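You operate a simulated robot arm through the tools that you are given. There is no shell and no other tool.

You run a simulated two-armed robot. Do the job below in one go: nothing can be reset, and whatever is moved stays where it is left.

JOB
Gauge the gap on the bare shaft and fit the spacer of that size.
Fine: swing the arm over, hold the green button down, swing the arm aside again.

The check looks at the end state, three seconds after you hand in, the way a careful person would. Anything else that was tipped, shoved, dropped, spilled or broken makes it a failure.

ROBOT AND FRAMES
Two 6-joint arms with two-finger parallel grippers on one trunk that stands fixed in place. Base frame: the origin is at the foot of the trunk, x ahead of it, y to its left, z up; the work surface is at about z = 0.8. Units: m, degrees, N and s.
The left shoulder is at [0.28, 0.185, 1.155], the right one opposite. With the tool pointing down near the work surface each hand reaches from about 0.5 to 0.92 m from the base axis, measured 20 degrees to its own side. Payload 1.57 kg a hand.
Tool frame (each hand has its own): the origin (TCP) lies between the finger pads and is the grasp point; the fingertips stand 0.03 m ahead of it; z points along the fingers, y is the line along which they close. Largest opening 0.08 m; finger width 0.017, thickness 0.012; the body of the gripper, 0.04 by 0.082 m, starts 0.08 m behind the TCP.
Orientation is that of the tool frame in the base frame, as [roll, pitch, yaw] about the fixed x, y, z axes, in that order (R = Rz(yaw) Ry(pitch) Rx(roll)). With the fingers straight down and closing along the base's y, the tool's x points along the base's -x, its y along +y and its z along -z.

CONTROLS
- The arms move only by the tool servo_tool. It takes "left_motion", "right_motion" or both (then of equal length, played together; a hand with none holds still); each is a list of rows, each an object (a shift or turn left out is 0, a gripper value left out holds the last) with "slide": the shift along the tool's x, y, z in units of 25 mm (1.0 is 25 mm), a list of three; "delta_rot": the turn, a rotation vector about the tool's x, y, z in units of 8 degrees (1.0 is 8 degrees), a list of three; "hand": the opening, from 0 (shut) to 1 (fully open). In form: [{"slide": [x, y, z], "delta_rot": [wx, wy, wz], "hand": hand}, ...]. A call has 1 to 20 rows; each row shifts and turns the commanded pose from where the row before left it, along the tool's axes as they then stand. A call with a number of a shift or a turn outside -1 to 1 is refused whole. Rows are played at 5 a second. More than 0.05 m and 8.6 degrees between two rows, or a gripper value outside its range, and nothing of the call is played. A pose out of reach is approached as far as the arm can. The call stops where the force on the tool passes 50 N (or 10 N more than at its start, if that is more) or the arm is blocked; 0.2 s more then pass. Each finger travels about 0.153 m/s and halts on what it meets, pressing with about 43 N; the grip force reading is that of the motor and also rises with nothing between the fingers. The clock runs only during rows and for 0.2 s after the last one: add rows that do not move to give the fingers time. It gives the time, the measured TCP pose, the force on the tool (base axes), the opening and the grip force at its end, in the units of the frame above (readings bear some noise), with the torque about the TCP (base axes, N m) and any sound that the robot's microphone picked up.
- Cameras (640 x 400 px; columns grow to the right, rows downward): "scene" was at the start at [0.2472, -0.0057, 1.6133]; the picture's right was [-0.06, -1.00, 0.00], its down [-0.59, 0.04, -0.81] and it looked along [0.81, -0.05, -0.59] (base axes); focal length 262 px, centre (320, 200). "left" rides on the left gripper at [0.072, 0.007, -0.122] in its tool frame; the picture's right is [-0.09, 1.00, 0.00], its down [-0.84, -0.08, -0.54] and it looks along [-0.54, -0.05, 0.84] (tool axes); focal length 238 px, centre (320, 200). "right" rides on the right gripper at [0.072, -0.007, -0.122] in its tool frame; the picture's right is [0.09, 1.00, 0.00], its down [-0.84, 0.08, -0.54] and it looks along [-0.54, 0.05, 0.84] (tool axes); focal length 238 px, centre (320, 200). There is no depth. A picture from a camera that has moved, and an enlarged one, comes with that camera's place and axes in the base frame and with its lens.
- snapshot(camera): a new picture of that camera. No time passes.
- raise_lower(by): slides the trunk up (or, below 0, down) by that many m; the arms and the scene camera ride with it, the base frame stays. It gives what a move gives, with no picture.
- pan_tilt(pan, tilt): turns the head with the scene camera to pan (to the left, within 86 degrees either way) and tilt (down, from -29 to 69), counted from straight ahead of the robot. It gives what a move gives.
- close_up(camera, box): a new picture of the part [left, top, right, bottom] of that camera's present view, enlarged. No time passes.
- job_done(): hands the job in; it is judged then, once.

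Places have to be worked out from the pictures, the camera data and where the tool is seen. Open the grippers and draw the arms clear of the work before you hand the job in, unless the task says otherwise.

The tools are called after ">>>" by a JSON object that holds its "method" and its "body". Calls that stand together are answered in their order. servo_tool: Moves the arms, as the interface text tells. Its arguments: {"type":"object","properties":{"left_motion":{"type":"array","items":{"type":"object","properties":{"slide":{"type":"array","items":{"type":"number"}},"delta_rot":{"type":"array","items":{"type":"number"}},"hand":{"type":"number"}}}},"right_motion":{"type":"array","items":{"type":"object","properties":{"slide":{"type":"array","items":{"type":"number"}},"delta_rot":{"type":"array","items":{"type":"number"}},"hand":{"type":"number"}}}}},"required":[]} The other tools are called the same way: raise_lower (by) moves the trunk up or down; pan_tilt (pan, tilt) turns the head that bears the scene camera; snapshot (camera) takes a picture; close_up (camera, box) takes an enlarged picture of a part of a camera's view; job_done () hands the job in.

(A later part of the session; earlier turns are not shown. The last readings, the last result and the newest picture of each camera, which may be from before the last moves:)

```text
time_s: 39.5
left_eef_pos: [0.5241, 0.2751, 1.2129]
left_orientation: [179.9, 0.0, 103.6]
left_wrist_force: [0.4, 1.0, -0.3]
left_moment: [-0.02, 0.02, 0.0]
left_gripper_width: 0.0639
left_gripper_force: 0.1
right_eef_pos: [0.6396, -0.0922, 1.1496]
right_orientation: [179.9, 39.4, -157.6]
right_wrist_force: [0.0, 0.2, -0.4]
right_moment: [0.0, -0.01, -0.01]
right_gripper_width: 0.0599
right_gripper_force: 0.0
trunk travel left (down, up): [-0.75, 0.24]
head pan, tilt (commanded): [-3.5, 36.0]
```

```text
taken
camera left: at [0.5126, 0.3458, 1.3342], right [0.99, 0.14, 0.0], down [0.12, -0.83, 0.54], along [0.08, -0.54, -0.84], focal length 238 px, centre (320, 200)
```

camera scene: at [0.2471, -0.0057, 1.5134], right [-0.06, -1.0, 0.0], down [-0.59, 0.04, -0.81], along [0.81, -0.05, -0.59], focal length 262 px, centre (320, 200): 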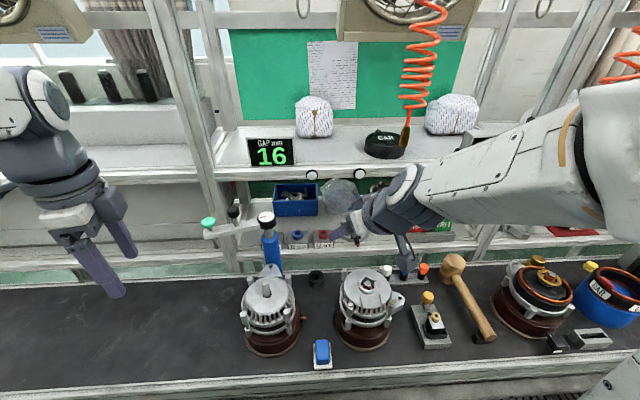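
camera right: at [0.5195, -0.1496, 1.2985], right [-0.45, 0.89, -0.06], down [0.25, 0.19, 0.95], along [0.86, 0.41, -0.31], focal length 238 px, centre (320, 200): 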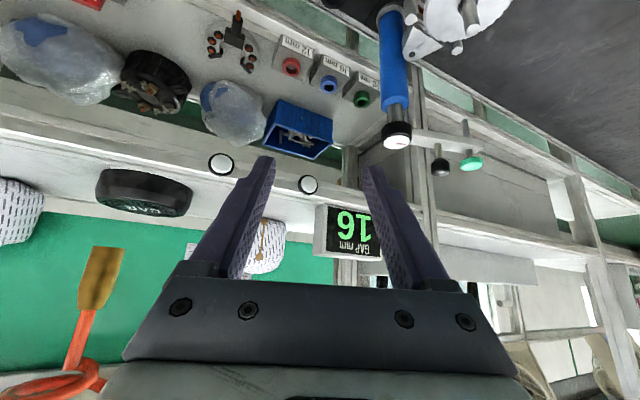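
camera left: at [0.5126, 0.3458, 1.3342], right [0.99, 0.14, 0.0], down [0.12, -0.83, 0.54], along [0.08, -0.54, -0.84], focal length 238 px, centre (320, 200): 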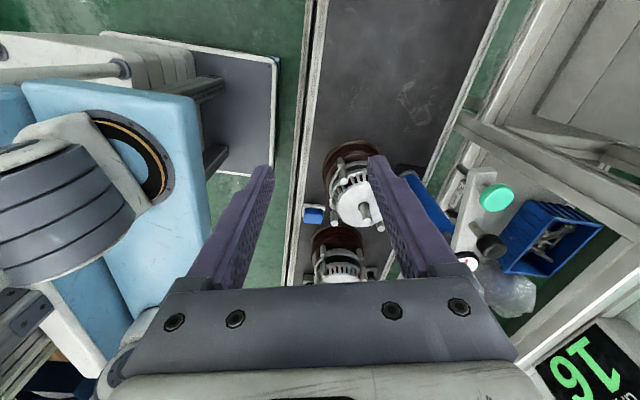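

I raise the right hand 60 mm within its frame, then lower the trunk another 0.1 m.

>>> {"method": "servo_tool", "body": {"right_motion": [{"slide": [-0.76, 0, -0.93]}, {"slide": [-0.76, 0, -0.93]}, {}]}}

>>> {"method": "raise_lower", "body": {"by": -0.1}}

>>> {"method": "snapshot", "body": {"camera": "scene"}}

```text
time_s: 40.3
left_eef_pos: [0.5231, 0.2742, 1.2124]
left_orientation: [180.0, 0.0, 103.6]
left_wrist_force: [0.4, -0.1, 0.5]
left_moment: [0.0, 0.0, 0.01]
left_gripper_width: 0.0637
left_gripper_force: 0.2
right_eef_pos: [0.6382, -0.092, 1.2099]
right_orientation: [179.9, 39.5, -157.6]
right_wrist_force: [-0.2, 0.6, -0.5]
right_moment: [0.01, -0.01, 0.01]
right_gripper_width: 0.06
right_gripper_force: 0.0
trunk travel left (down, up): [-0.75, 0.24]
head pan, tilt (commanded): [-3.5, 36.0]
```

```text
time_s: 41.7
left_eef_pos: [0.5233, 0.2748, 1.1124]
left_orientation: [-180.0, 0.1, 103.5]
left_wrist_force: [-0.5, 0.1, 0.0]
left_moment: [-0.02, 0.0, -0.01]
left_gripper_width: 0.0642
left_gripper_force: 0.2
right_eef_pos: [0.638, -0.0917, 1.1097]
right_orientation: [179.9, 39.3, -157.6]
right_wrist_force: [0.3, 0.1, 1.0]
right_moment: [-0.01, 0.01, 0.0]
right_gripper_width: 0.0599
right_gripper_force: 0.0
trunk travel left (down, up): [-0.65, 0.34]
head pan, tilt (commanded): [-3.5, 36.0]
```

```text
taken
camera scene: at [0.2471, -0.0057, 1.4134], right [-0.06, -1.0, 0.0], down [-0.59, 0.04, -0.81], along [0.81, -0.05, -0.59], focal length 262 px, centre (320, 200)
```

scene: 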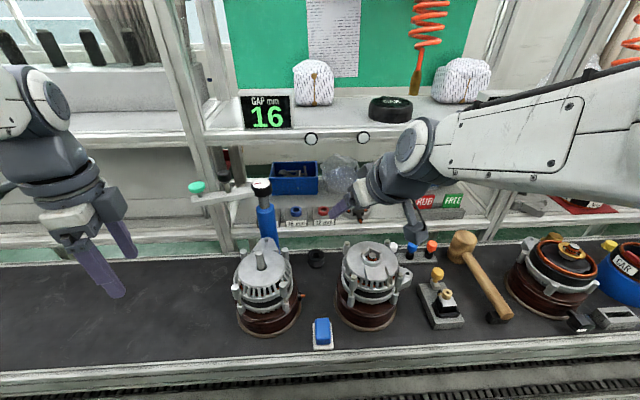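

The trunk is now 0.2 m lower and the elbow well below the hose. I advance about half way to the pre-grasp point and check.

>>> {"method": "servo_tool", "body": {"right_motion": [{"slide": [-0.397, 0.077, 0.987]}, {"slide": [-0.397, 0.077, 0.987]}, {"slide": [-0.397, 0.077, 0.987]}, {"slide": [-0.397, 0.077, 0.987]}, {"slide": [-0.397, 0.077, 0.987]}, {}]}}

>>> {"method": "snapshot", "body": {"camera": "scene"}}

>>> {"method": "snapshot", "body": {"camera": "right"}}

```text
time_s: 43.1
left_eef_pos: [0.5242, 0.275, 1.1135]
left_orientation: [-180.0, 0.0, 103.5]
left_wrist_force: [-0.3, -0.1, 0.9]
left_moment: [0.0, 0.01, -0.02]
left_gripper_width: 0.0639
left_gripper_force: 0.1
right_eef_pos: [0.7447, -0.0406, 1.0446]
right_orientation: [179.9, 39.4, -157.6]
right_wrist_force: [0.6, 0.0, -0.2]
right_moment: [-0.02, 0.01, 0.0]
right_gripper_width: 0.0602
right_gripper_force: 0.0
trunk travel left (down, up): [-0.65, 0.34]
head pan, tilt (commanded): [-3.5, 36.0]
```

```text
taken
camera scene: at [0.2473, -0.0056, 1.4133], right [-0.06, -1.0, 0.0], down [-0.59, 0.04, -0.81], along [0.81, -0.05, -0.59], focal length 262 px, centre (320, 200)
```

scene: 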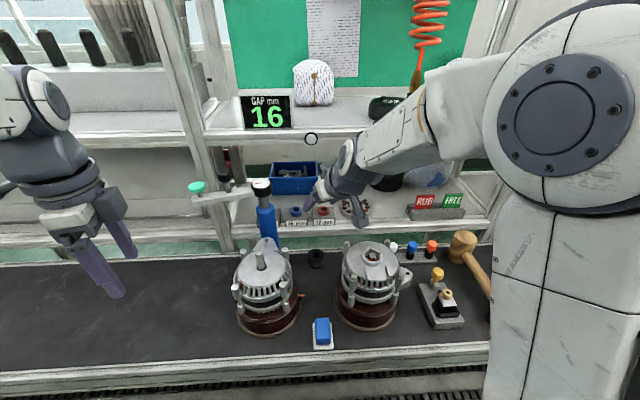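

```text
taken
camera right: at [0.6241, -0.0975, 1.0942], right [-0.45, 0.89, -0.06], down [0.25, 0.19, 0.95], along [0.86, 0.41, -0.31], focal length 238 px, centre (320, 200)
```

right: 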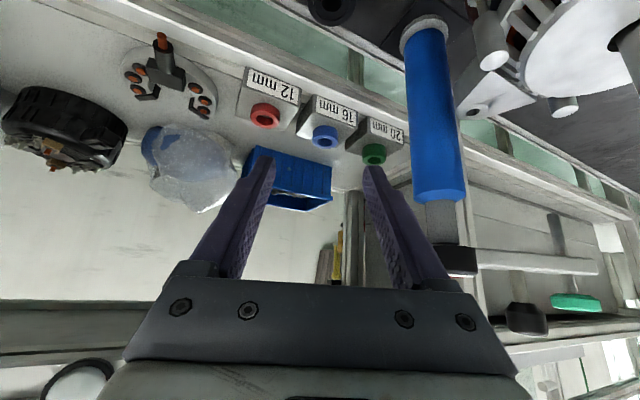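

Reach is fine now. I continue to the pre-grasp point and look at the spacer between the fingers.

>>> {"method": "servo_tool", "body": {"right_motion": [{"slide": [-0.397, 0.077, 0.987]}, {"slide": [-0.397, 0.077, 0.987]}, {"slide": [-0.397, 0.077, 0.987]}, {"slide": [-0.3, 0.06, 0.74]}, {}]}}

>>> {"method": "snapshot", "body": {"camera": "right"}}

>>> {"method": "close_up", "body": {"camera": "right", "box": [240, 60, 420, 220]}}

>>> {"method": "close_up", "body": {"camera": "scene", "box": [250, 120, 400, 250]}}

```text
time_s: 44.3
left_eef_pos: [0.5225, 0.2746, 1.113]
left_orientation: [179.9, -0.1, 103.5]
left_wrist_force: [-0.6, 0.3, -0.6]
left_moment: [-0.01, 0.01, 0.0]
left_gripper_width: 0.064
left_gripper_force: 0.1
right_eef_pos: [0.8207, 0.002, 0.9993]
right_orientation: [179.9, 39.5, -157.6]
right_wrist_force: [-0.3, -0.3, 0.4]
right_moment: [0.01, 0.0, -0.02]
right_gripper_width: 0.0601
right_gripper_force: 0.0
trunk travel left (down, up): [-0.65, 0.34]
head pan, tilt (commanded): [-3.5, 36.0]
```

```text
taken
camera right: at [0.7002, -0.0563, 1.0479], right [-0.45, 0.89, -0.06], down [0.25, 0.19, 0.95], along [0.86, 0.41, -0.31], focal length 238 px, centre (320, 200)
```

right: 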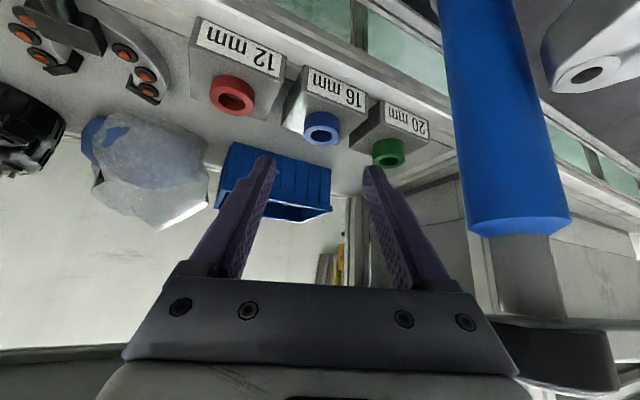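

```text
2.50 times, centred on (330, 140) of right
camera zoom: at [0.7002, -0.0563, 1.0479], right [-0.45, 0.89, -0.06], down [0.25, 0.19, 0.95], along [0.86, 0.41, -0.31], focal length 596 px, centre (295, 350)
```

zoom: 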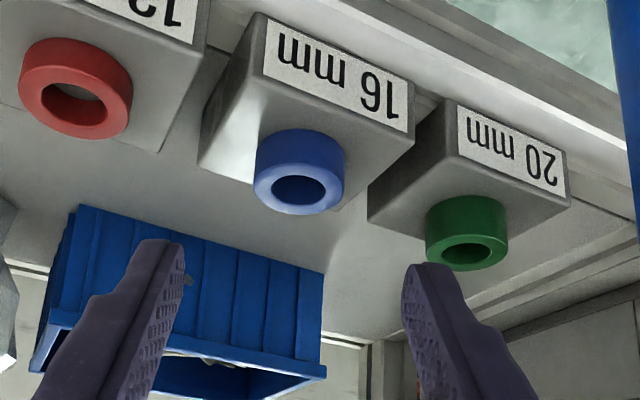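

```text
3.08 times, centred on (325, 185) of scene
camera zoom: at [0.2473, -0.0056, 1.4133], right [-0.06, -1.0, 0.0], down [-0.59, 0.04, -0.81], along [0.81, -0.05, -0.59], focal length 805 px, centre (305, 246)
```

zoom: 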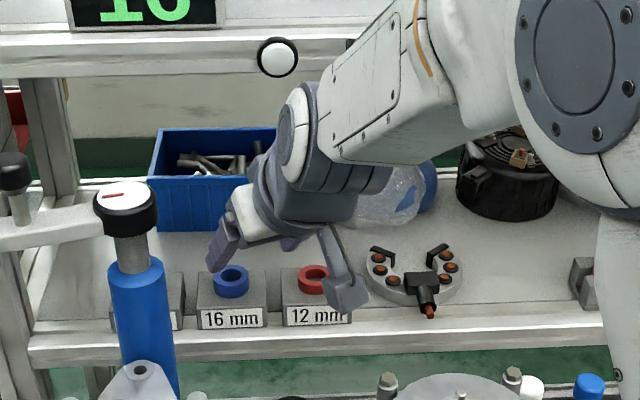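

The camera view agrees with my computed spacer position to about 1 mm. I approach along the tool axis, stopping 10 mm short to check.

>>> {"method": "servo_tool", "body": {"right_motion": [{"slide": [0, 0.02, 0.8]}, {"slide": [0, 0.02, 0.8]}, {"slide": [0, 0, 0.8]}, {"slide": [0, 0, 0.7]}, {}]}}

>>> {"method": "close_up", "body": {"camera": "right", "box": [220, 80, 440, 240]}}

>>> {"method": "close_up", "body": {"camera": "scene", "box": [260, 170, 350, 240]}}

```text
time_s: 45.5
left_eef_pos: [0.5239, 0.275, 1.113]
left_orientation: [180.0, 0.0, 103.7]
left_wrist_force: [0.6, 0.0, -1.0]
left_moment: [0.01, 0.04, 0.02]
left_gripper_width: 0.064
left_gripper_force: 0.0
right_eef_pos: [0.8654, 0.0201, 0.9378]
right_orientation: [179.9, 39.3, -157.6]
right_wrist_force: [0.5, 0.5, 0.7]
right_moment: [-0.03, 0.0, -0.01]
right_gripper_width: 0.06
right_gripper_force: 0.1
trunk travel left (down, up): [-0.65, 0.34]
head pan, tilt (commanded): [-3.5, 36.0]
```

```text
2.50 times, centred on (330, 160) of right
camera zoom: at [0.7465, -0.0373, 0.9873], right [-0.45, 0.89, -0.06], down [0.25, 0.19, 0.95], along [0.86, 0.41, -0.31], focal length 596 px, centre (295, 300)
```

zoom: 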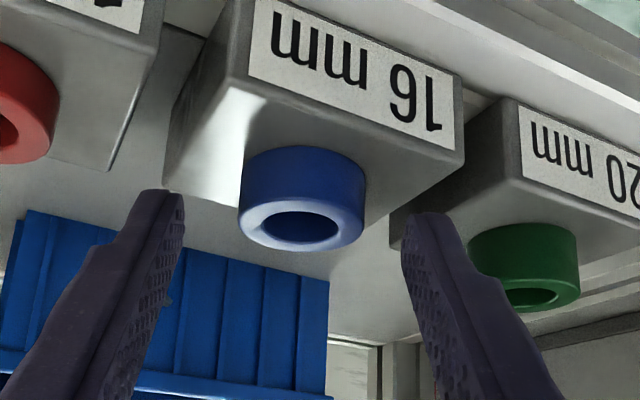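

```text
5.71 times, centred on (305, 205) of scene
camera zoom: at [0.2473, -0.0057, 1.4133], right [-0.06, -1.0, 0.0], down [-0.59, 0.04, -0.81], along [0.81, -0.05, -0.59], focal length 1495 px, centre (406, 171)
```

zoom: 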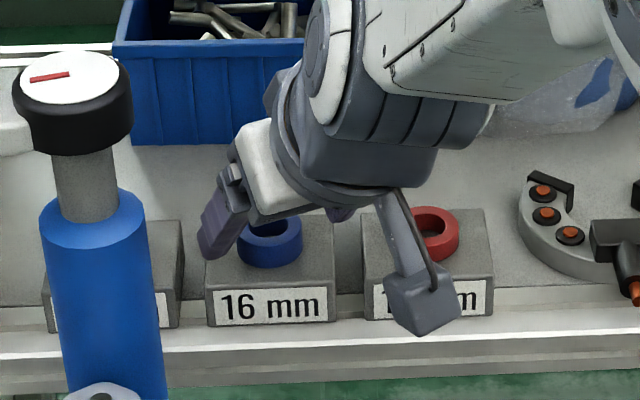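

The spacer is centred between the fingers to within 2 mm. I advance the last ~7 mm with fingertips staying a couple of mm above the block, then close.

>>> {"method": "servo_tool", "body": {"right_motion": [{"slide": [0, 0.06, 0.28]}, {}, {"hand": 0.5}, {"hand": 0.3}, {"hand": 0.3}, {}]}}

>>> {"method": "close_up", "body": {"camera": "right", "box": [220, 80, 440, 240]}}

>>> {"method": "close_up", "body": {"camera": "scene", "box": [260, 170, 350, 240]}}

```text
time_s: 46.9
left_eef_pos: [0.5232, 0.2765, 1.1125]
left_orientation: [-180.0, -0.1, 103.6]
left_wrist_force: [-0.3, -0.8, 0.3]
left_moment: [-0.01, 0.02, -0.01]
left_gripper_width: 0.0641
left_gripper_force: 0.2
right_eef_pos: [0.8684, 0.0249, 0.932]
right_orientation: [180.0, 39.4, -157.5]
right_wrist_force: [-1.0, -0.8, 0.5]
right_moment: [-0.03, -0.01, -0.01]
right_gripper_width: 0.0341
right_gripper_force: 41.1
trunk travel left (down, up): [-0.65, 0.34]
head pan, tilt (commanded): [-3.5, 36.0]
```

```text
2.50 times, centred on (330, 160) of right
camera zoom: at [0.749, -0.0342, 0.9815], right [-0.45, 0.89, -0.06], down [0.25, 0.19, 0.95], along [0.86, 0.41, -0.31], focal length 596 px, centre (295, 300)
```

zoom: 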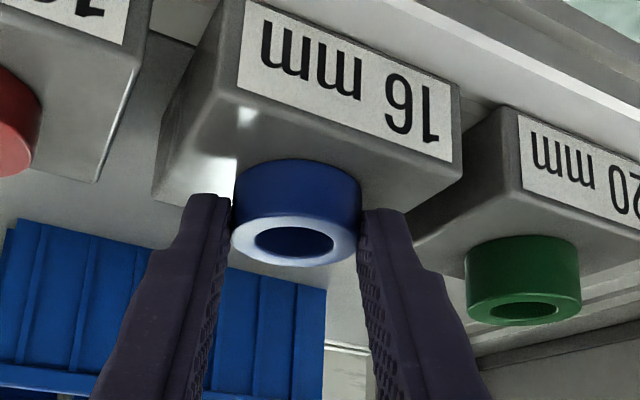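

```text
5.71 times, centred on (305, 205) of scene
camera zoom: at [0.2472, -0.0057, 1.4133], right [-0.06, -1.0, 0.0], down [-0.59, 0.04, -0.81], along [0.81, -0.05, -0.59], focal length 1495 px, centre (406, 171)
```

zoom: 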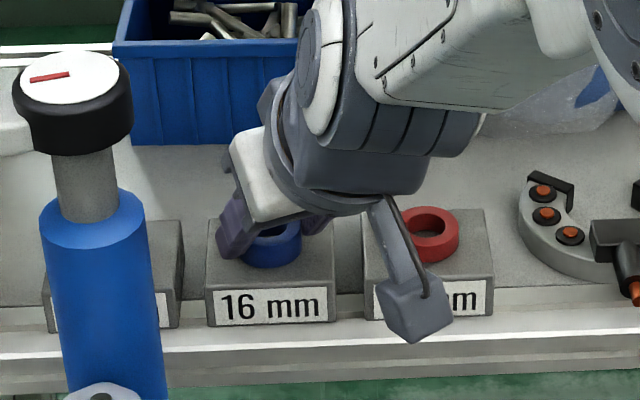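

The spacer is gripped (34.1 mm, 41 N). I lift it 10 mm straight up, then back out along the approach line and check the hold.

>>> {"method": "servo_tool", "body": {"right_motion": [{"slide": [-0.254, 0, -0.31]}, {"slide": [0, 0, -0.7]}, {"slide": [0, 0, -0.9]}, {"slide": [0, 0, -0.9]}, {"slide": [0, 0, -0.9]}, {}]}}

>>> {"method": "close_up", "body": {"camera": "right", "box": [220, 80, 440, 240]}}

>>> {"method": "snapshot", "body": {"camera": "scene"}}

```text
time_s: 48.3
left_eef_pos: [0.5235, 0.2749, 1.1142]
left_orientation: [-180.0, -0.1, 103.6]
left_wrist_force: [-0.3, 0.2, 0.5]
left_moment: [0.01, -0.03, -0.01]
left_gripper_width: 0.064
left_gripper_force: 0.1
right_eef_pos: [0.8188, 0.0006, 1.0103]
right_orientation: [180.0, 39.4, -157.5]
right_wrist_force: [0.0, -0.2, -0.3]
right_moment: [-0.03, -0.01, 0.01]
right_gripper_width: 0.0241
right_gripper_force: 0.1
trunk travel left (down, up): [-0.65, 0.34]
head pan, tilt (commanded): [-3.5, 36.0]
```

```text
2.50 times, centred on (330, 160) of right
camera zoom: at [0.6995, -0.0569, 1.0585], right [-0.45, 0.89, -0.06], down [0.25, 0.19, 0.95], along [0.86, 0.41, -0.31], focal length 596 px, centre (295, 300)
```

zoom: 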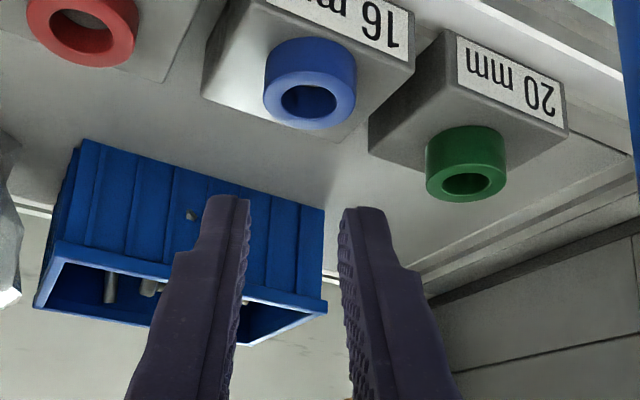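

```text
taken
camera scene: at [0.2471, -0.0057, 1.4134], right [-0.06, -1.0, 0.0], down [-0.59, 0.04, -0.81], along [0.81, -0.05, -0.59], focal length 262 px, centre (320, 200)
```

scene: 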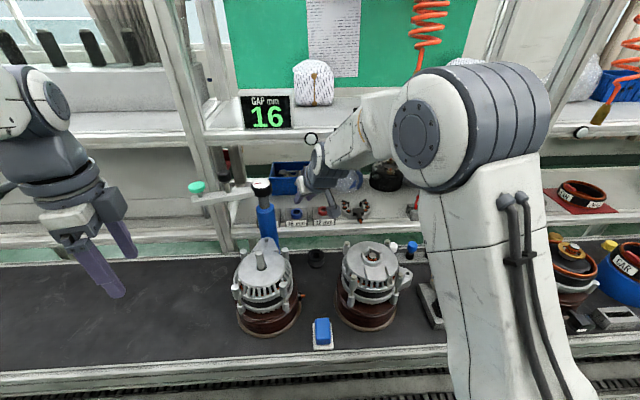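

The spacer slipped out of the fingertips and is still standing on its block, perhaps shifted toward me. I inspect it before another try.

>>> {"method": "close_up", "body": {"camera": "right", "box": [270, 60, 400, 160]}}

>>> {"method": "close_up", "body": {"camera": "scene", "box": [270, 185, 350, 245]}}

>>> {"method": "snapshot", "body": {"camera": "right"}}

```text
4.00 times, centred on (335, 110) of right
camera zoom: at [0.6995, -0.0569, 1.0585], right [-0.45, 0.89, -0.06], down [0.25, 0.19, 0.95], along [0.86, 0.41, -0.31], focal length 953 px, centre (260, 560)
```

zoom: 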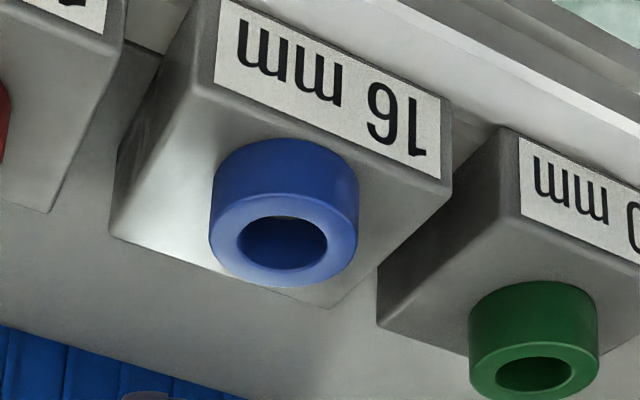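

```text
6.67 times, centred on (310, 215) of scene
camera zoom: at [0.2471, -0.0057, 1.4134], right [-0.06, -1.0, 0.0], down [-0.59, 0.04, -0.81], along [0.81, -0.05, -0.59], focal length 1744 px, centre (387, 100)
```

zoom: 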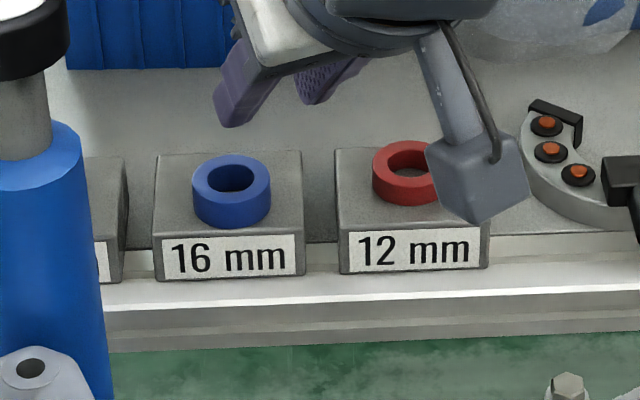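

```text
taken
camera right: at [0.6995, -0.0569, 1.0585], right [-0.45, 0.89, -0.06], down [0.25, 0.19, 0.95], along [0.86, 0.41, -0.31], focal length 238 px, centre (320, 200)
```

right: 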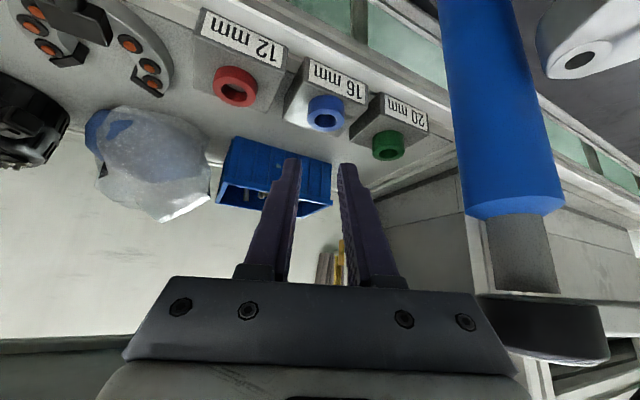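

The spacer was dragged about 12 mm toward me (now near (0.872, 0.0265)), upright and still fully on its block; my fingertips had too shallow a bite. I look at the fingertip shape to choose a better grasp.

>>> {"method": "close_up", "body": {"camera": "right", "box": [230, 140, 420, 300]}}

>>> {"method": "close_up", "body": {"camera": "scene", "box": [290, 180, 340, 220]}}

>>> {"method": "close_up", "body": {"camera": "scene", "box": [60, 200, 160, 320]}}

```text
2.50 times, centred on (325, 220) of right
camera zoom: at [0.6995, -0.0569, 1.0585], right [-0.45, 0.89, -0.06], down [0.25, 0.19, 0.95], along [0.86, 0.41, -0.31], focal length 596 px, centre (308, 150)
```

zoom: 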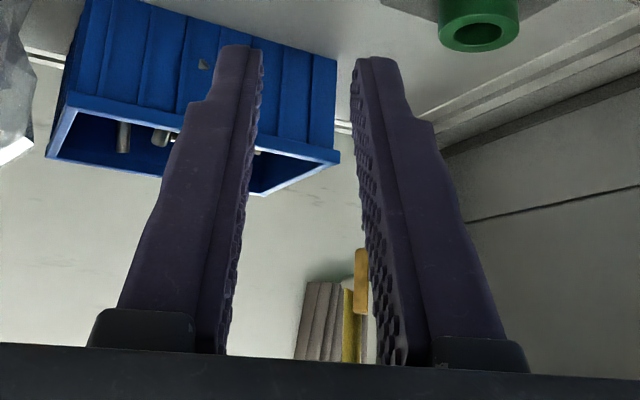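

```text
10.00 times, centred on (315, 200) of scene
camera zoom: at [0.2471, -0.0057, 1.4134], right [-0.06, -1.0, 0.0], down [-0.59, 0.04, -0.81], along [0.81, -0.05, -0.59], focal length 2617 px, centre (370, 200)
```

zoom: 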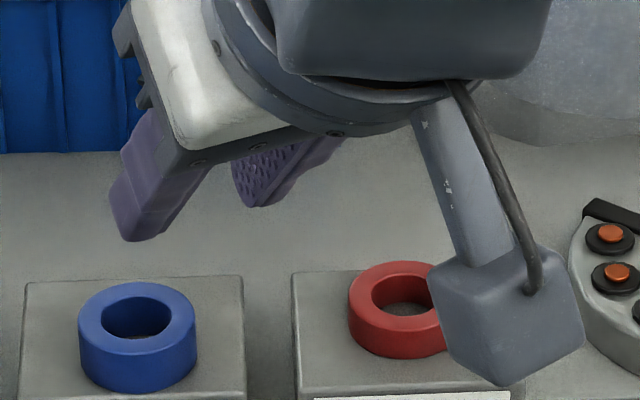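

```text
3.33 times, centred on (110, 260) of scene
camera zoom: at [0.2471, -0.0057, 1.4134], right [-0.06, -1.0, 0.0], down [-0.59, 0.04, -0.81], along [0.81, -0.05, -0.59], focal length 872 px, centre (1020, 0)
```

zoom: 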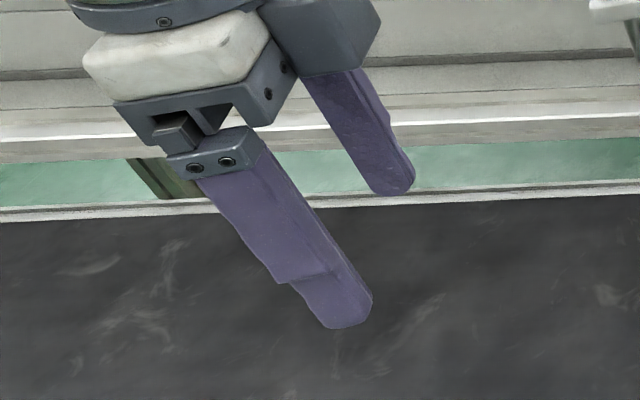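

The fingertip corners are rounded, so a deeper, flatter bite is needed (tilt about 60°). For that the shoulders must be lower; I back the right hand out to a safe staging point and raise the left hand a bit before lowering the trunk.

>>> {"method": "servo_tool", "body": {"right_motion": [{"slide": [0.113, -0.051, -0.912], "hand": 0.75}, {"slide": [0.113, -0.051, -0.912]}, {"slide": [0.113, -0.051, -0.912]}, {"slide": [0.113, -0.051, -0.912]}, {"slide": [0.113, -0.051, -0.912]}, {"slide": [0.113, -0.051, -0.912]}, {"slide": [0.113, -0.051, -0.912]}, {"slide": [0.113, -0.051, -0.912]}, {"slide": [0.113, -0.051, -0.912]}, {"slide": [0.113, -0.051, -0.912]}, {"slide": [0.113, -0.051, -0.912]}, {"slide": [0.113, -0.051, -0.912]}, {}], "left_motion": [{"slide": [0, 0, -0.333]}, {"slide": [0, 0, -0.333]}, {"slide": [0, 0, -0.333]}, {"slide": [0, 0, -0.333]}, {"slide": [0, 0, -0.333]}, {"slide": [0, 0, -0.333]}, {"slide": [0, 0, -0.333]}, {"slide": [0, 0, -0.333]}, {"slide": [0, 0, -0.333]}, {"slide": [0, 0, -0.333]}, {"slide": [0, 0, -0.333]}, {"slide": [0, 0, -0.333]}, {}]}}

>>> {"method": "snapshot", "body": {"camera": "scene"}}

```text
time_s: 51.1
left_eef_pos: [0.5243, 0.2752, 1.2132]
left_orientation: [180.0, -0.1, 103.6]
left_wrist_force: [-0.2, 0.2, -0.7]
left_moment: [0.01, -0.03, 0.0]
left_gripper_width: 0.064
left_gripper_force: 0.1
right_eef_pos: [0.6404, -0.0882, 1.1993]
right_orientation: [179.9, 39.3, -157.6]
right_wrist_force: [0.2, -1.0, 0.2]
right_moment: [-0.01, 0.03, 0.06]
right_gripper_width: 0.0599
right_gripper_force: 0.0
trunk travel left (down, up): [-0.65, 0.34]
head pan, tilt (commanded): [-3.5, 36.0]
```

```text
taken
camera scene: at [0.2471, -0.0057, 1.4134], right [-0.06, -1.0, 0.0], down [-0.59, 0.04, -0.81], along [0.81, -0.05, -0.59], focal length 262 px, centre (320, 200)
```

scene: 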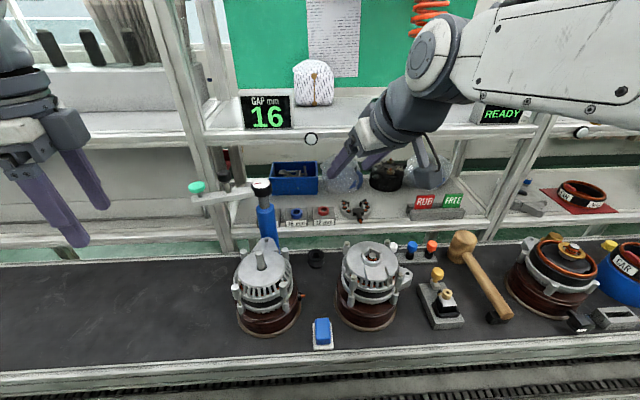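

Both hands are clear with room below, so I lower the trunk 0.15 m and check.

>>> {"method": "raise_lower", "body": {"by": -0.15}}

>>> {"method": "snapshot", "body": {"camera": "scene"}}

>>> {"method": "snapshot", "body": {"camera": "left"}}

>>> {"method": "snapshot", "body": {"camera": "right"}}

```text
time_s: 52.8
left_eef_pos: [0.5257, 0.2749, 1.0619]
left_orientation: [180.0, 0.0, 103.6]
left_wrist_force: [0.2, 0.0, -0.1]
left_moment: [-0.01, 0.0, -0.01]
left_gripper_width: 0.0642
left_gripper_force: 0.0
right_eef_pos: [0.6412, -0.0882, 1.049]
right_orientation: [179.9, 39.4, -157.6]
right_wrist_force: [0.6, -0.1, -0.7]
right_moment: [-0.01, 0.02, 0.0]
right_gripper_width: 0.0601
right_gripper_force: 0.1
trunk travel left (down, up): [-0.5, 0.49]
head pan, tilt (commanded): [-3.5, 36.0]
```

```text
taken
camera scene: at [0.2471, -0.0057, 1.2634], right [-0.06, -1.0, 0.0], down [-0.59, 0.04, -0.81], along [0.81, -0.05, -0.59], focal length 262 px, centre (320, 200)
```

scene: 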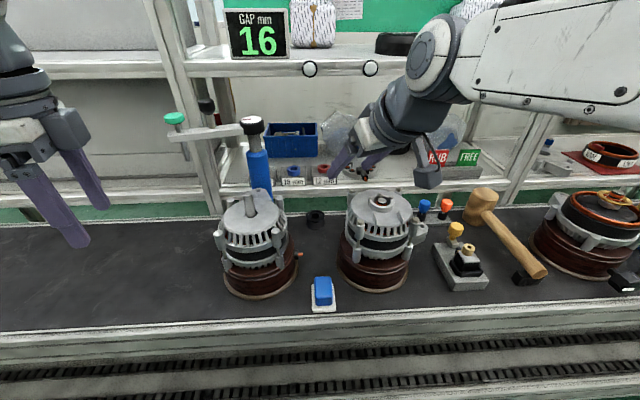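

```text
taken
camera left: at [0.5137, 0.3458, 1.1836], right [0.99, 0.14, 0.0], down [0.12, -0.83, 0.54], along [0.08, -0.54, -0.84], focal length 238 px, centre (320, 200)
```

left: 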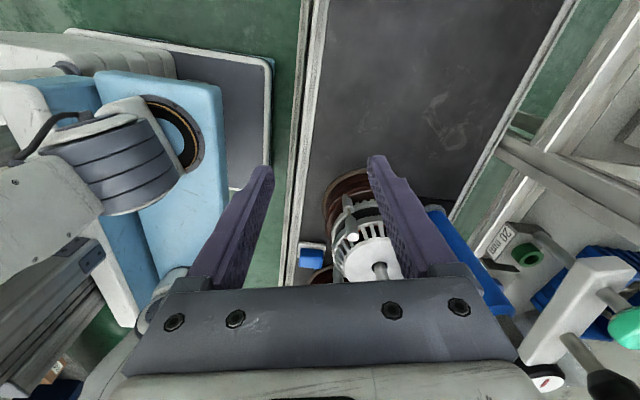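

```text
taken
camera right: at [0.5207, -0.1455, 1.098], right [-0.45, 0.89, -0.06], down [0.25, 0.19, 0.95], along [0.86, 0.41, -0.31], focal length 238 px, centre (320, 200)
```

right: 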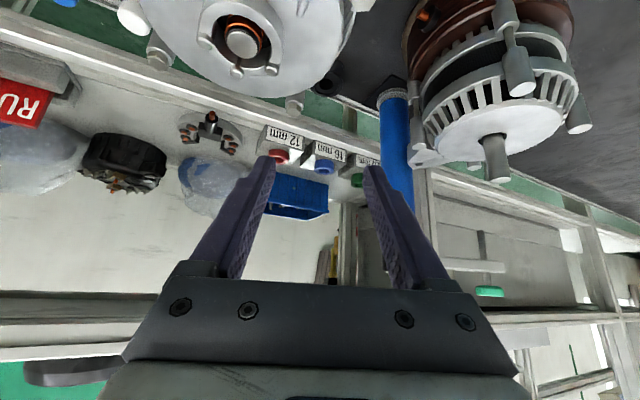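

All clear. I move the hand forward a little and then tilt it another 20° (to about 59°), checking that the arm can do it.

>>> {"method": "servo_tool", "body": {"right_motion": [{"slide": [-0.666, 0.067, 0.92]}, {"slide": [-0.666, 0.067, 0.92]}, {"slide": [-0.666, 0.067, 0.92]}, {"slide": [-0.666, 0.067, 0.92]}, {"delta_rot": [0, -0.833, 0]}, {"delta_rot": [0, -0.833, 0]}, {"delta_rot": [0, -0.833, 0]}, {}]}}

>>> {"method": "snapshot", "body": {"camera": "scene"}}

>>> {"method": "snapshot", "body": {"camera": "right"}}

```text
time_s: 54.6
left_eef_pos: [0.5247, 0.2746, 1.063]
left_orientation: [179.9, 0.0, 103.6]
left_wrist_force: [-0.5, -0.2, 0.3]
left_moment: [0.02, 0.01, -0.03]
left_gripper_width: 0.0642
left_gripper_force: 0.2
right_eef_pos: [0.7393, -0.0389, 1.0216]
right_orientation: [179.5, 58.1, -157.6]
right_wrist_force: [-0.7, -0.6, -0.1]
right_moment: [-0.01, 0.01, -0.02]
right_gripper_width: 0.0598
right_gripper_force: 0.1
trunk travel left (down, up): [-0.5, 0.49]
head pan, tilt (commanded): [-3.5, 36.0]
```

```text
taken
camera scene: at [0.2472, -0.0057, 1.2633], right [-0.06, -1.0, 0.0], down [-0.59, 0.04, -0.81], along [0.81, -0.05, -0.59], focal length 262 px, centre (320, 200)
```

scene: 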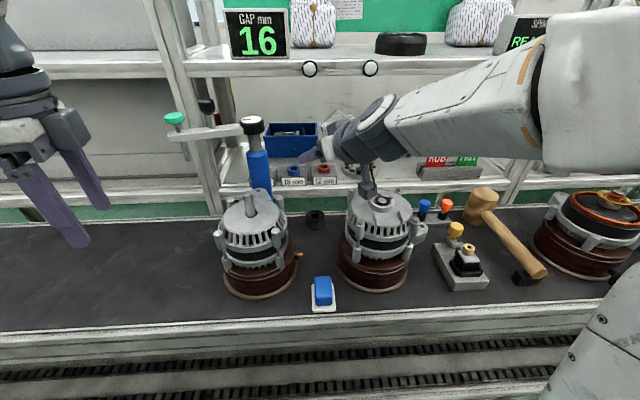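

```text
taken
camera right: at [0.6122, -0.1, 1.0246], right [-0.43, 0.9, -0.07], down [-0.04, 0.06, 1.0], along [0.9, 0.43, 0.01], focal length 238 px, centre (320, 200)
```

right: 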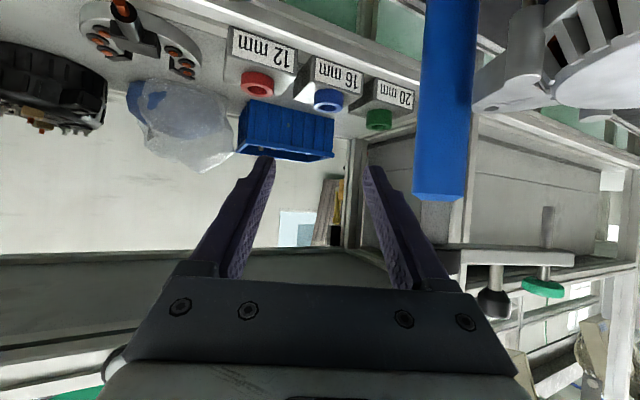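

The 59° tilt is reachable here. I move forward to a point about 60 mm above and just short of the grasp, keeping the wrist camera clear of the second alternator, then verify the spacer position.

>>> {"method": "servo_tool", "body": {"right_motion": [{"slide": [-0.231, 0.082, 0.931]}, {"slide": [-0.231, 0.082, 0.931]}, {"slide": [-0.231, 0.082, 0.931]}, {"slide": [-0.231, 0.082, 0.931]}, {"slide": [-0.231, 0.082, 0.931]}, {}, {}]}}

>>> {"method": "snapshot", "body": {"camera": "scene"}}

>>> {"method": "snapshot", "body": {"camera": "right"}}

>>> {"method": "close_up", "body": {"camera": "scene", "box": [260, 100, 400, 220]}}

>>> {"method": "close_up", "body": {"camera": "right", "box": [230, 20, 420, 200]}}

```text
time_s: 56.2
left_eef_pos: [0.5245, 0.2747, 1.0639]
left_orientation: [-180.0, 0.1, 103.7]
left_wrist_force: [0.0, 0.9, 0.4]
left_moment: [-0.02, -0.04, -0.02]
left_gripper_width: 0.0639
left_gripper_force: 0.0
right_eef_pos: [0.8423, 0.0142, 0.9851]
right_orientation: [179.9, 59.4, -157.6]
right_wrist_force: [0.2, -0.1, 0.7]
right_moment: [-0.03, -0.01, 0.01]
right_gripper_width: 0.0598
right_gripper_force: 0.0
trunk travel left (down, up): [-0.5, 0.49]
head pan, tilt (commanded): [-3.5, 36.0]
```

```text
taken
camera scene: at [0.2472, -0.0057, 1.2633], right [-0.06, -1.0, 0.0], down [-0.59, 0.04, -0.81], along [0.81, -0.05, -0.59], focal length 262 px, centre (320, 200)
```

scene: 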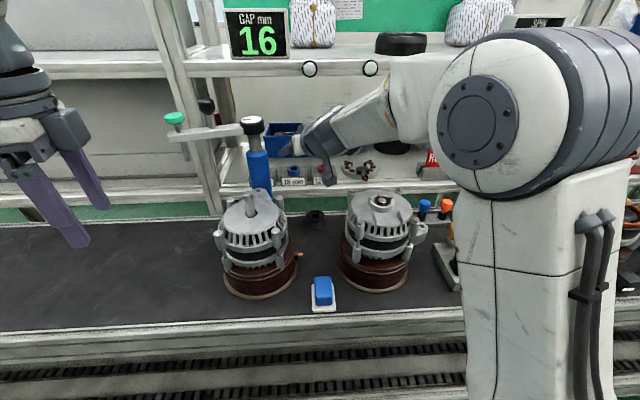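

```text
taken
camera right: at [0.7141, -0.046, 0.9855], right [-0.42, 0.9, -0.08], down [-0.07, 0.06, 1.0], along [0.9, 0.43, 0.04], focal length 238 px, centre (320, 200)
```

right: 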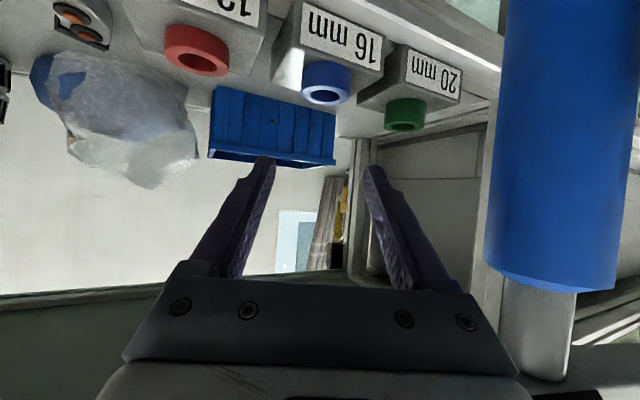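

```text
3.33 times, centred on (330, 160) of scene
camera zoom: at [0.2472, -0.0057, 1.2633], right [-0.06, -1.0, 0.0], down [-0.59, 0.04, -0.81], along [0.81, -0.05, -0.59], focal length 872 px, centre (287, 333)
```

zoom: 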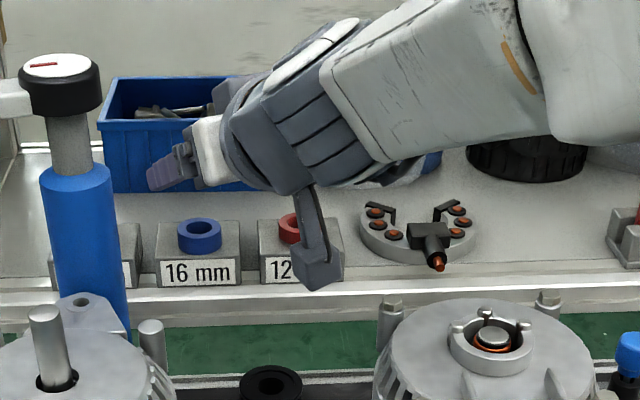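

```text
2.22 times, centred on (325, 110) of right
camera zoom: at [0.7141, -0.046, 0.9855], right [-0.42, 0.9, -0.08], down [-0.07, 0.06, 1.0], along [0.9, 0.43, 0.04], focal length 530 px, centre (309, 400)
```

zoom: 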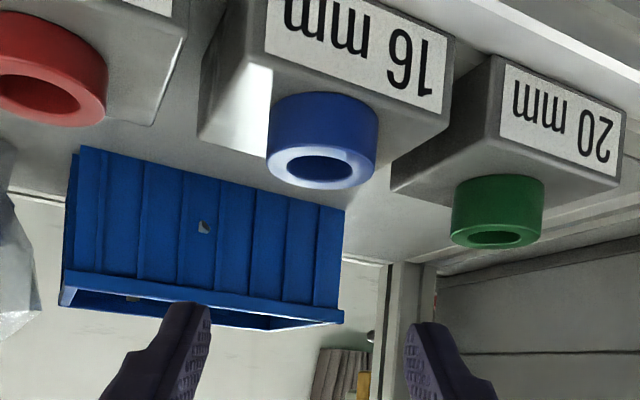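

Views agree the spacer is at about (0.873, 0.027) with top z ≈ 0.917. I move over it and descend vertically with the fingers straddling it, in small steps.

>>> {"method": "servo_tool", "body": {"right_motion": [{"slide": [0.3, 0, 0.674]}, {"slide": [0.3, 0, 0.674]}, {"slide": [0.344, 0, 0.204]}, {"slide": [0.344, 0, 0.204]}, {"slide": [0.26, 0, 0.153]}, {}]}}

>>> {"method": "close_up", "body": {"camera": "right", "box": [220, 60, 440, 260]}}

>>> {"method": "close_up", "body": {"camera": "scene", "box": [270, 130, 350, 200]}}

```text
time_s: 57.6
left_eef_pos: [0.5247, 0.2755, 1.0614]
left_orientation: [179.9, 0.1, 103.6]
left_wrist_force: [0.8, -0.1, 0.3]
left_moment: [0.01, -0.01, 0.02]
left_gripper_width: 0.0642
left_gripper_force: 0.0
right_eef_pos: [0.8627, 0.0227, 0.9292]
right_orientation: [179.9, 59.3, -157.7]
right_wrist_force: [-0.3, 0.6, 0.0]
right_moment: [0.03, -0.01, 0.0]
right_gripper_width: 0.0598
right_gripper_force: 0.1
trunk travel left (down, up): [-0.5, 0.49]
head pan, tilt (commanded): [-3.5, 36.0]
```

```text
2.00 times, centred on (330, 160) of right
camera zoom: at [0.7352, -0.0385, 0.9294], right [-0.42, 0.9, -0.08], down [-0.07, 0.06, 1.0], along [0.9, 0.43, 0.04], focal length 477 px, centre (300, 280)
```

zoom: 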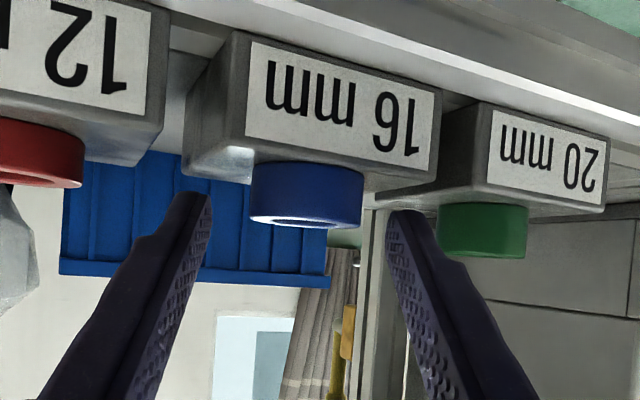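

```text
5.71 times, centred on (310, 165) of scene
camera zoom: at [0.2472, -0.0057, 1.2633], right [-0.06, -1.0, 0.0], down [-0.59, 0.04, -0.81], along [0.81, -0.05, -0.59], focal length 1495 px, centre (377, 400)
```

zoom: 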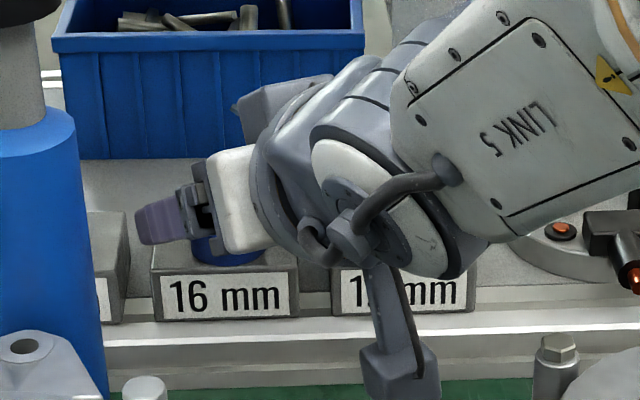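

Spacer is centred within about 1 mm. I descend the last 4 mm and look again for the gap between finger and block.

>>> {"method": "servo_tool", "body": {"right_motion": [{"slide": [0.138, 0.03, 0.081]}, {}]}}

>>> {"method": "close_up", "body": {"camera": "scene", "box": [280, 145, 330, 190]}}

>>> {"method": "close_up", "body": {"camera": "right", "box": [240, 90, 420, 210]}}

```text
time_s: 58.2
left_eef_pos: [0.5247, 0.2745, 1.0616]
left_orientation: [-179.9, 0.0, 103.6]
left_wrist_force: [-0.3, -0.2, 0.2]
left_moment: [0.02, -0.01, -0.01]
left_gripper_width: 0.0643
left_gripper_force: 0.1
right_eef_pos: [0.8626, 0.0228, 0.9245]
right_orientation: [179.8, 59.4, -157.8]
right_wrist_force: [-0.1, 0.2, -0.4]
right_moment: [-0.02, -0.01, 0.05]
right_gripper_width: 0.06
right_gripper_force: 0.1
trunk travel left (down, up): [-0.5, 0.49]
head pan, tilt (commanded): [-3.5, 36.0]
```

```text
8.89 times, centred on (305, 168) of scene
camera zoom: at [0.2472, -0.0057, 1.2633], right [-0.06, -1.0, 0.0], down [-0.59, 0.04, -0.81], along [0.81, -0.05, -0.59], focal length 2326 px, centre (453, 489)
```

zoom: 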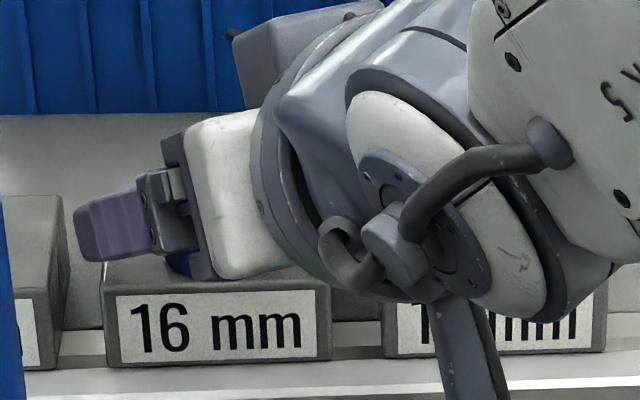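

```text
3.33 times, centred on (330, 150) of right
camera zoom: at [0.7343, -0.0374, 0.925], right [-0.42, 0.9, -0.08], down [-0.07, 0.06, 1.0], along [0.9, 0.43, 0.04], focal length 794 px, centre (287, 367)
```

zoom: 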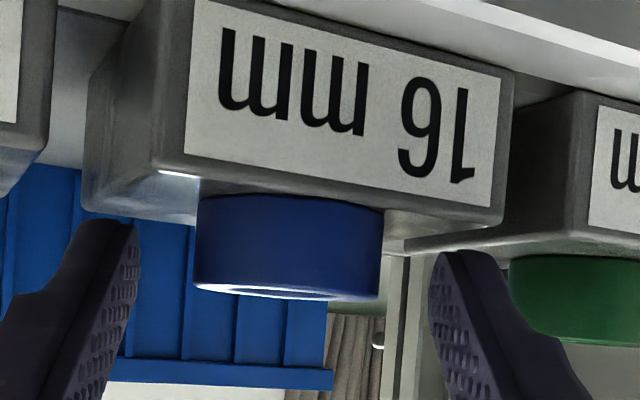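

The fingertips are still about 6 mm above the block and the spacer stands well inside the pads. I lower 3 mm more and close firmly.

>>> {"method": "servo_tool", "body": {"right_motion": [{"slide": [0.103, 0, 0.061]}, {}, {"hand": 0.5}, {"hand": 0.2}, {"hand": 0.2}, {}]}}

>>> {"method": "close_up", "body": {"camera": "right", "box": [240, 90, 420, 210]}}

>>> {"method": "close_up", "body": {"camera": "scene", "box": [280, 145, 330, 190]}}

```text
time_s: 59.6
left_eef_pos: [0.5247, 0.2757, 1.0636]
left_orientation: [179.9, -0.1, 103.6]
left_wrist_force: [1.3, 0.4, -0.5]
left_moment: [0.01, 0.01, -0.01]
left_gripper_width: 0.064
left_gripper_force: 0.0
right_eef_pos: [0.863, 0.0236, 0.9209]
right_orientation: [179.9, 59.6, -157.7]
right_wrist_force: [1.2, -2.8, 11.2]
right_moment: [-0.14, -0.33, 0.0]
right_gripper_width: 0.0341
right_gripper_force: 41.6
trunk travel left (down, up): [-0.5, 0.49]
head pan, tilt (commanded): [-3.5, 36.0]
```

```text
3.33 times, centred on (330, 150) of right
camera zoom: at [0.7345, -0.0374, 0.9229], right [-0.42, 0.9, -0.08], down [-0.07, 0.05, 1.0], along [0.9, 0.43, 0.04], focal length 794 px, centre (287, 367)
```

zoom: 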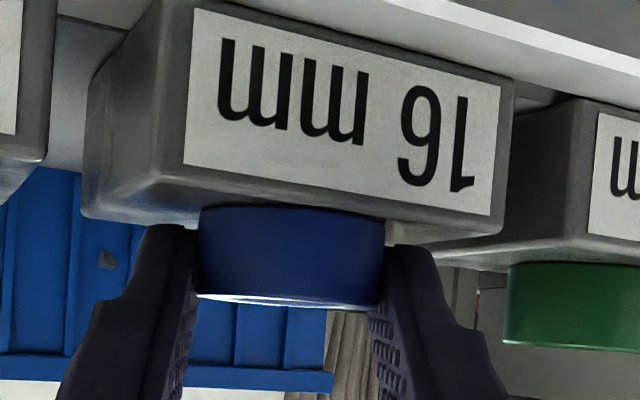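

```text
8.89 times, centred on (305, 168) of scene
camera zoom: at [0.2467, -0.0058, 1.2635], right [-0.06, -1.0, 0.0], down [-0.59, 0.04, -0.81], along [0.81, -0.05, -0.59], focal length 2326 px, centre (453, 489)
```

zoom: 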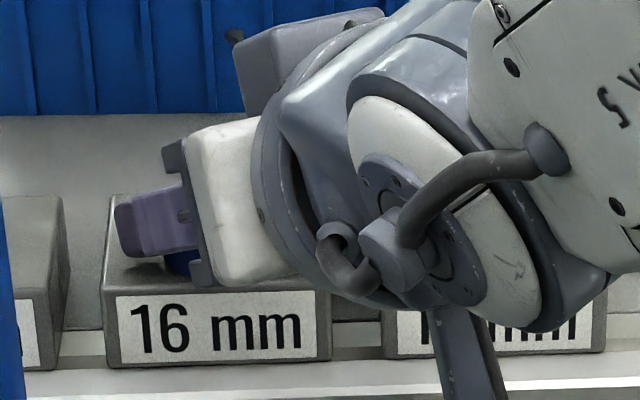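

The spacer is gripped deep in the pads (34.1 mm, 41.6 N), with the fingertips lightly resting on the block. I lift straight up slowly by 15 mm and check the hold.

>>> {"method": "servo_tool", "body": {"right_motion": [{"slide": [-0.172, 0, -0.102]}, {"slide": [-0.172, 0, -0.102]}, {"slide": [-0.172, 0, -0.102]}, {}]}}

>>> {"method": "close_up", "body": {"camera": "right", "box": [240, 90, 420, 210]}}

>>> {"method": "close_up", "body": {"camera": "scene", "box": [270, 130, 350, 200]}}

```text
time_s: 60.6
left_eef_pos: [0.525, 0.2752, 1.0616]
left_orientation: [180.0, -0.1, 103.6]
left_wrist_force: [-0.1, -0.4, 0.3]
left_moment: [-0.01, 0.0, 0.0]
left_gripper_width: 0.0639
left_gripper_force: 0.0
right_eef_pos: [0.8614, 0.0244, 0.9358]
right_orientation: [179.9, 59.3, -157.7]
right_wrist_force: [-0.9, 0.0, -0.1]
right_moment: [-0.01, 0.02, 0.0]
right_gripper_width: 0.034
right_gripper_force: 41.5
trunk travel left (down, up): [-0.5, 0.49]
head pan, tilt (commanded): [-3.5, 36.0]
```

```text
3.33 times, centred on (330, 150) of right
camera zoom: at [0.7336, -0.0374, 0.9374], right [-0.42, 0.9, -0.08], down [-0.07, 0.06, 1.0], along [0.9, 0.43, 0.04], focal length 794 px, centre (287, 367)
```

zoom: 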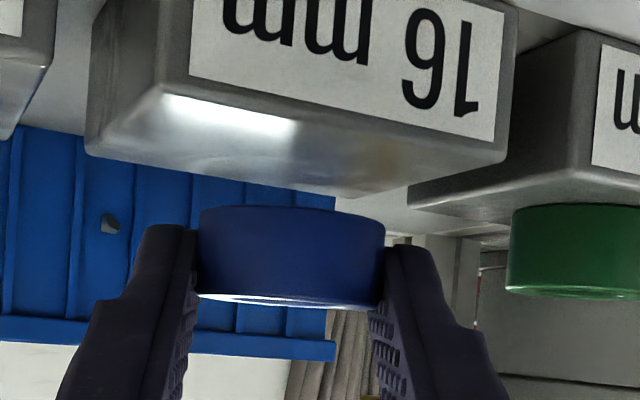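

```text
5.71 times, centred on (310, 165) of scene
camera zoom: at [0.2472, -0.0057, 1.2633], right [-0.06, -1.0, 0.0], down [-0.59, 0.04, -0.81], along [0.81, -0.05, -0.59], focal length 1495 px, centre (377, 400)
```

zoom: 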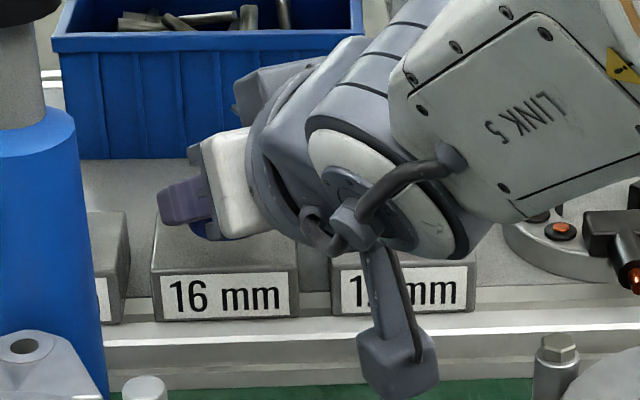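

The spacer came up cleanly with the hand. I lift it vertically about 110 mm, staying in front of and below the upper shelf.

>>> {"method": "servo_tool", "body": {"right_motion": [{"slide": [-0.75, 0, -0.444]}, {"slide": [-0.75, 0, -0.444]}, {"slide": [-0.75, 0, -0.444]}, {"slide": [-0.75, 0, -0.444]}, {"slide": [-0.75, 0, -0.444]}, {}]}}

>>> {"method": "snapshot", "body": {"camera": "scene"}}

>>> {"method": "snapshot", "body": {"camera": "right"}}

```text
time_s: 62.0
left_eef_pos: [0.5247, 0.2751, 1.0623]
left_orientation: [179.9, 0.0, 103.6]
left_wrist_force: [0.4, 0.2, 0.1]
left_moment: [-0.04, 0.01, -0.02]
left_gripper_width: 0.0637
left_gripper_force: 0.0
right_eef_pos: [0.8609, 0.0268, 1.0209]
right_orientation: [179.9, 59.3, -157.7]
right_wrist_force: [0.0, -0.1, 0.4]
right_moment: [0.04, 0.02, -0.01]
right_gripper_width: 0.034
right_gripper_force: 41.8
right hand out of reach, approached as far as the arm can: row 1, 2, 3
trunk travel left (down, up): [-0.5, 0.49]
head pan, tilt (commanded): [-3.5, 36.0]
```

```text
taken
camera scene: at [0.2472, -0.0057, 1.2633], right [-0.06, -1.0, 0.0], down [-0.59, 0.04, -0.81], along [0.81, -0.05, -0.59], focal length 262 px, centre (320, 200)
```

scene: 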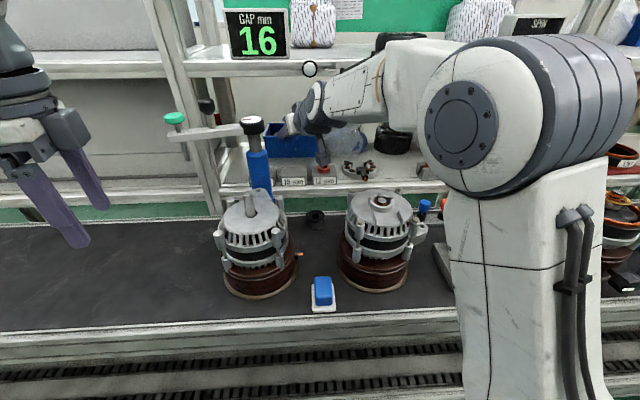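

```text
taken
camera right: at [0.7336, -0.0346, 1.0225], right [-0.42, 0.9, -0.08], down [-0.07, 0.06, 1.0], along [0.9, 0.43, 0.04], focal length 238 px, centre (320, 200)
```

right: 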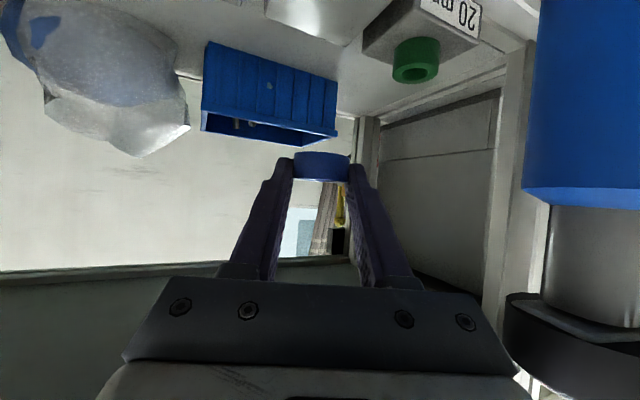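

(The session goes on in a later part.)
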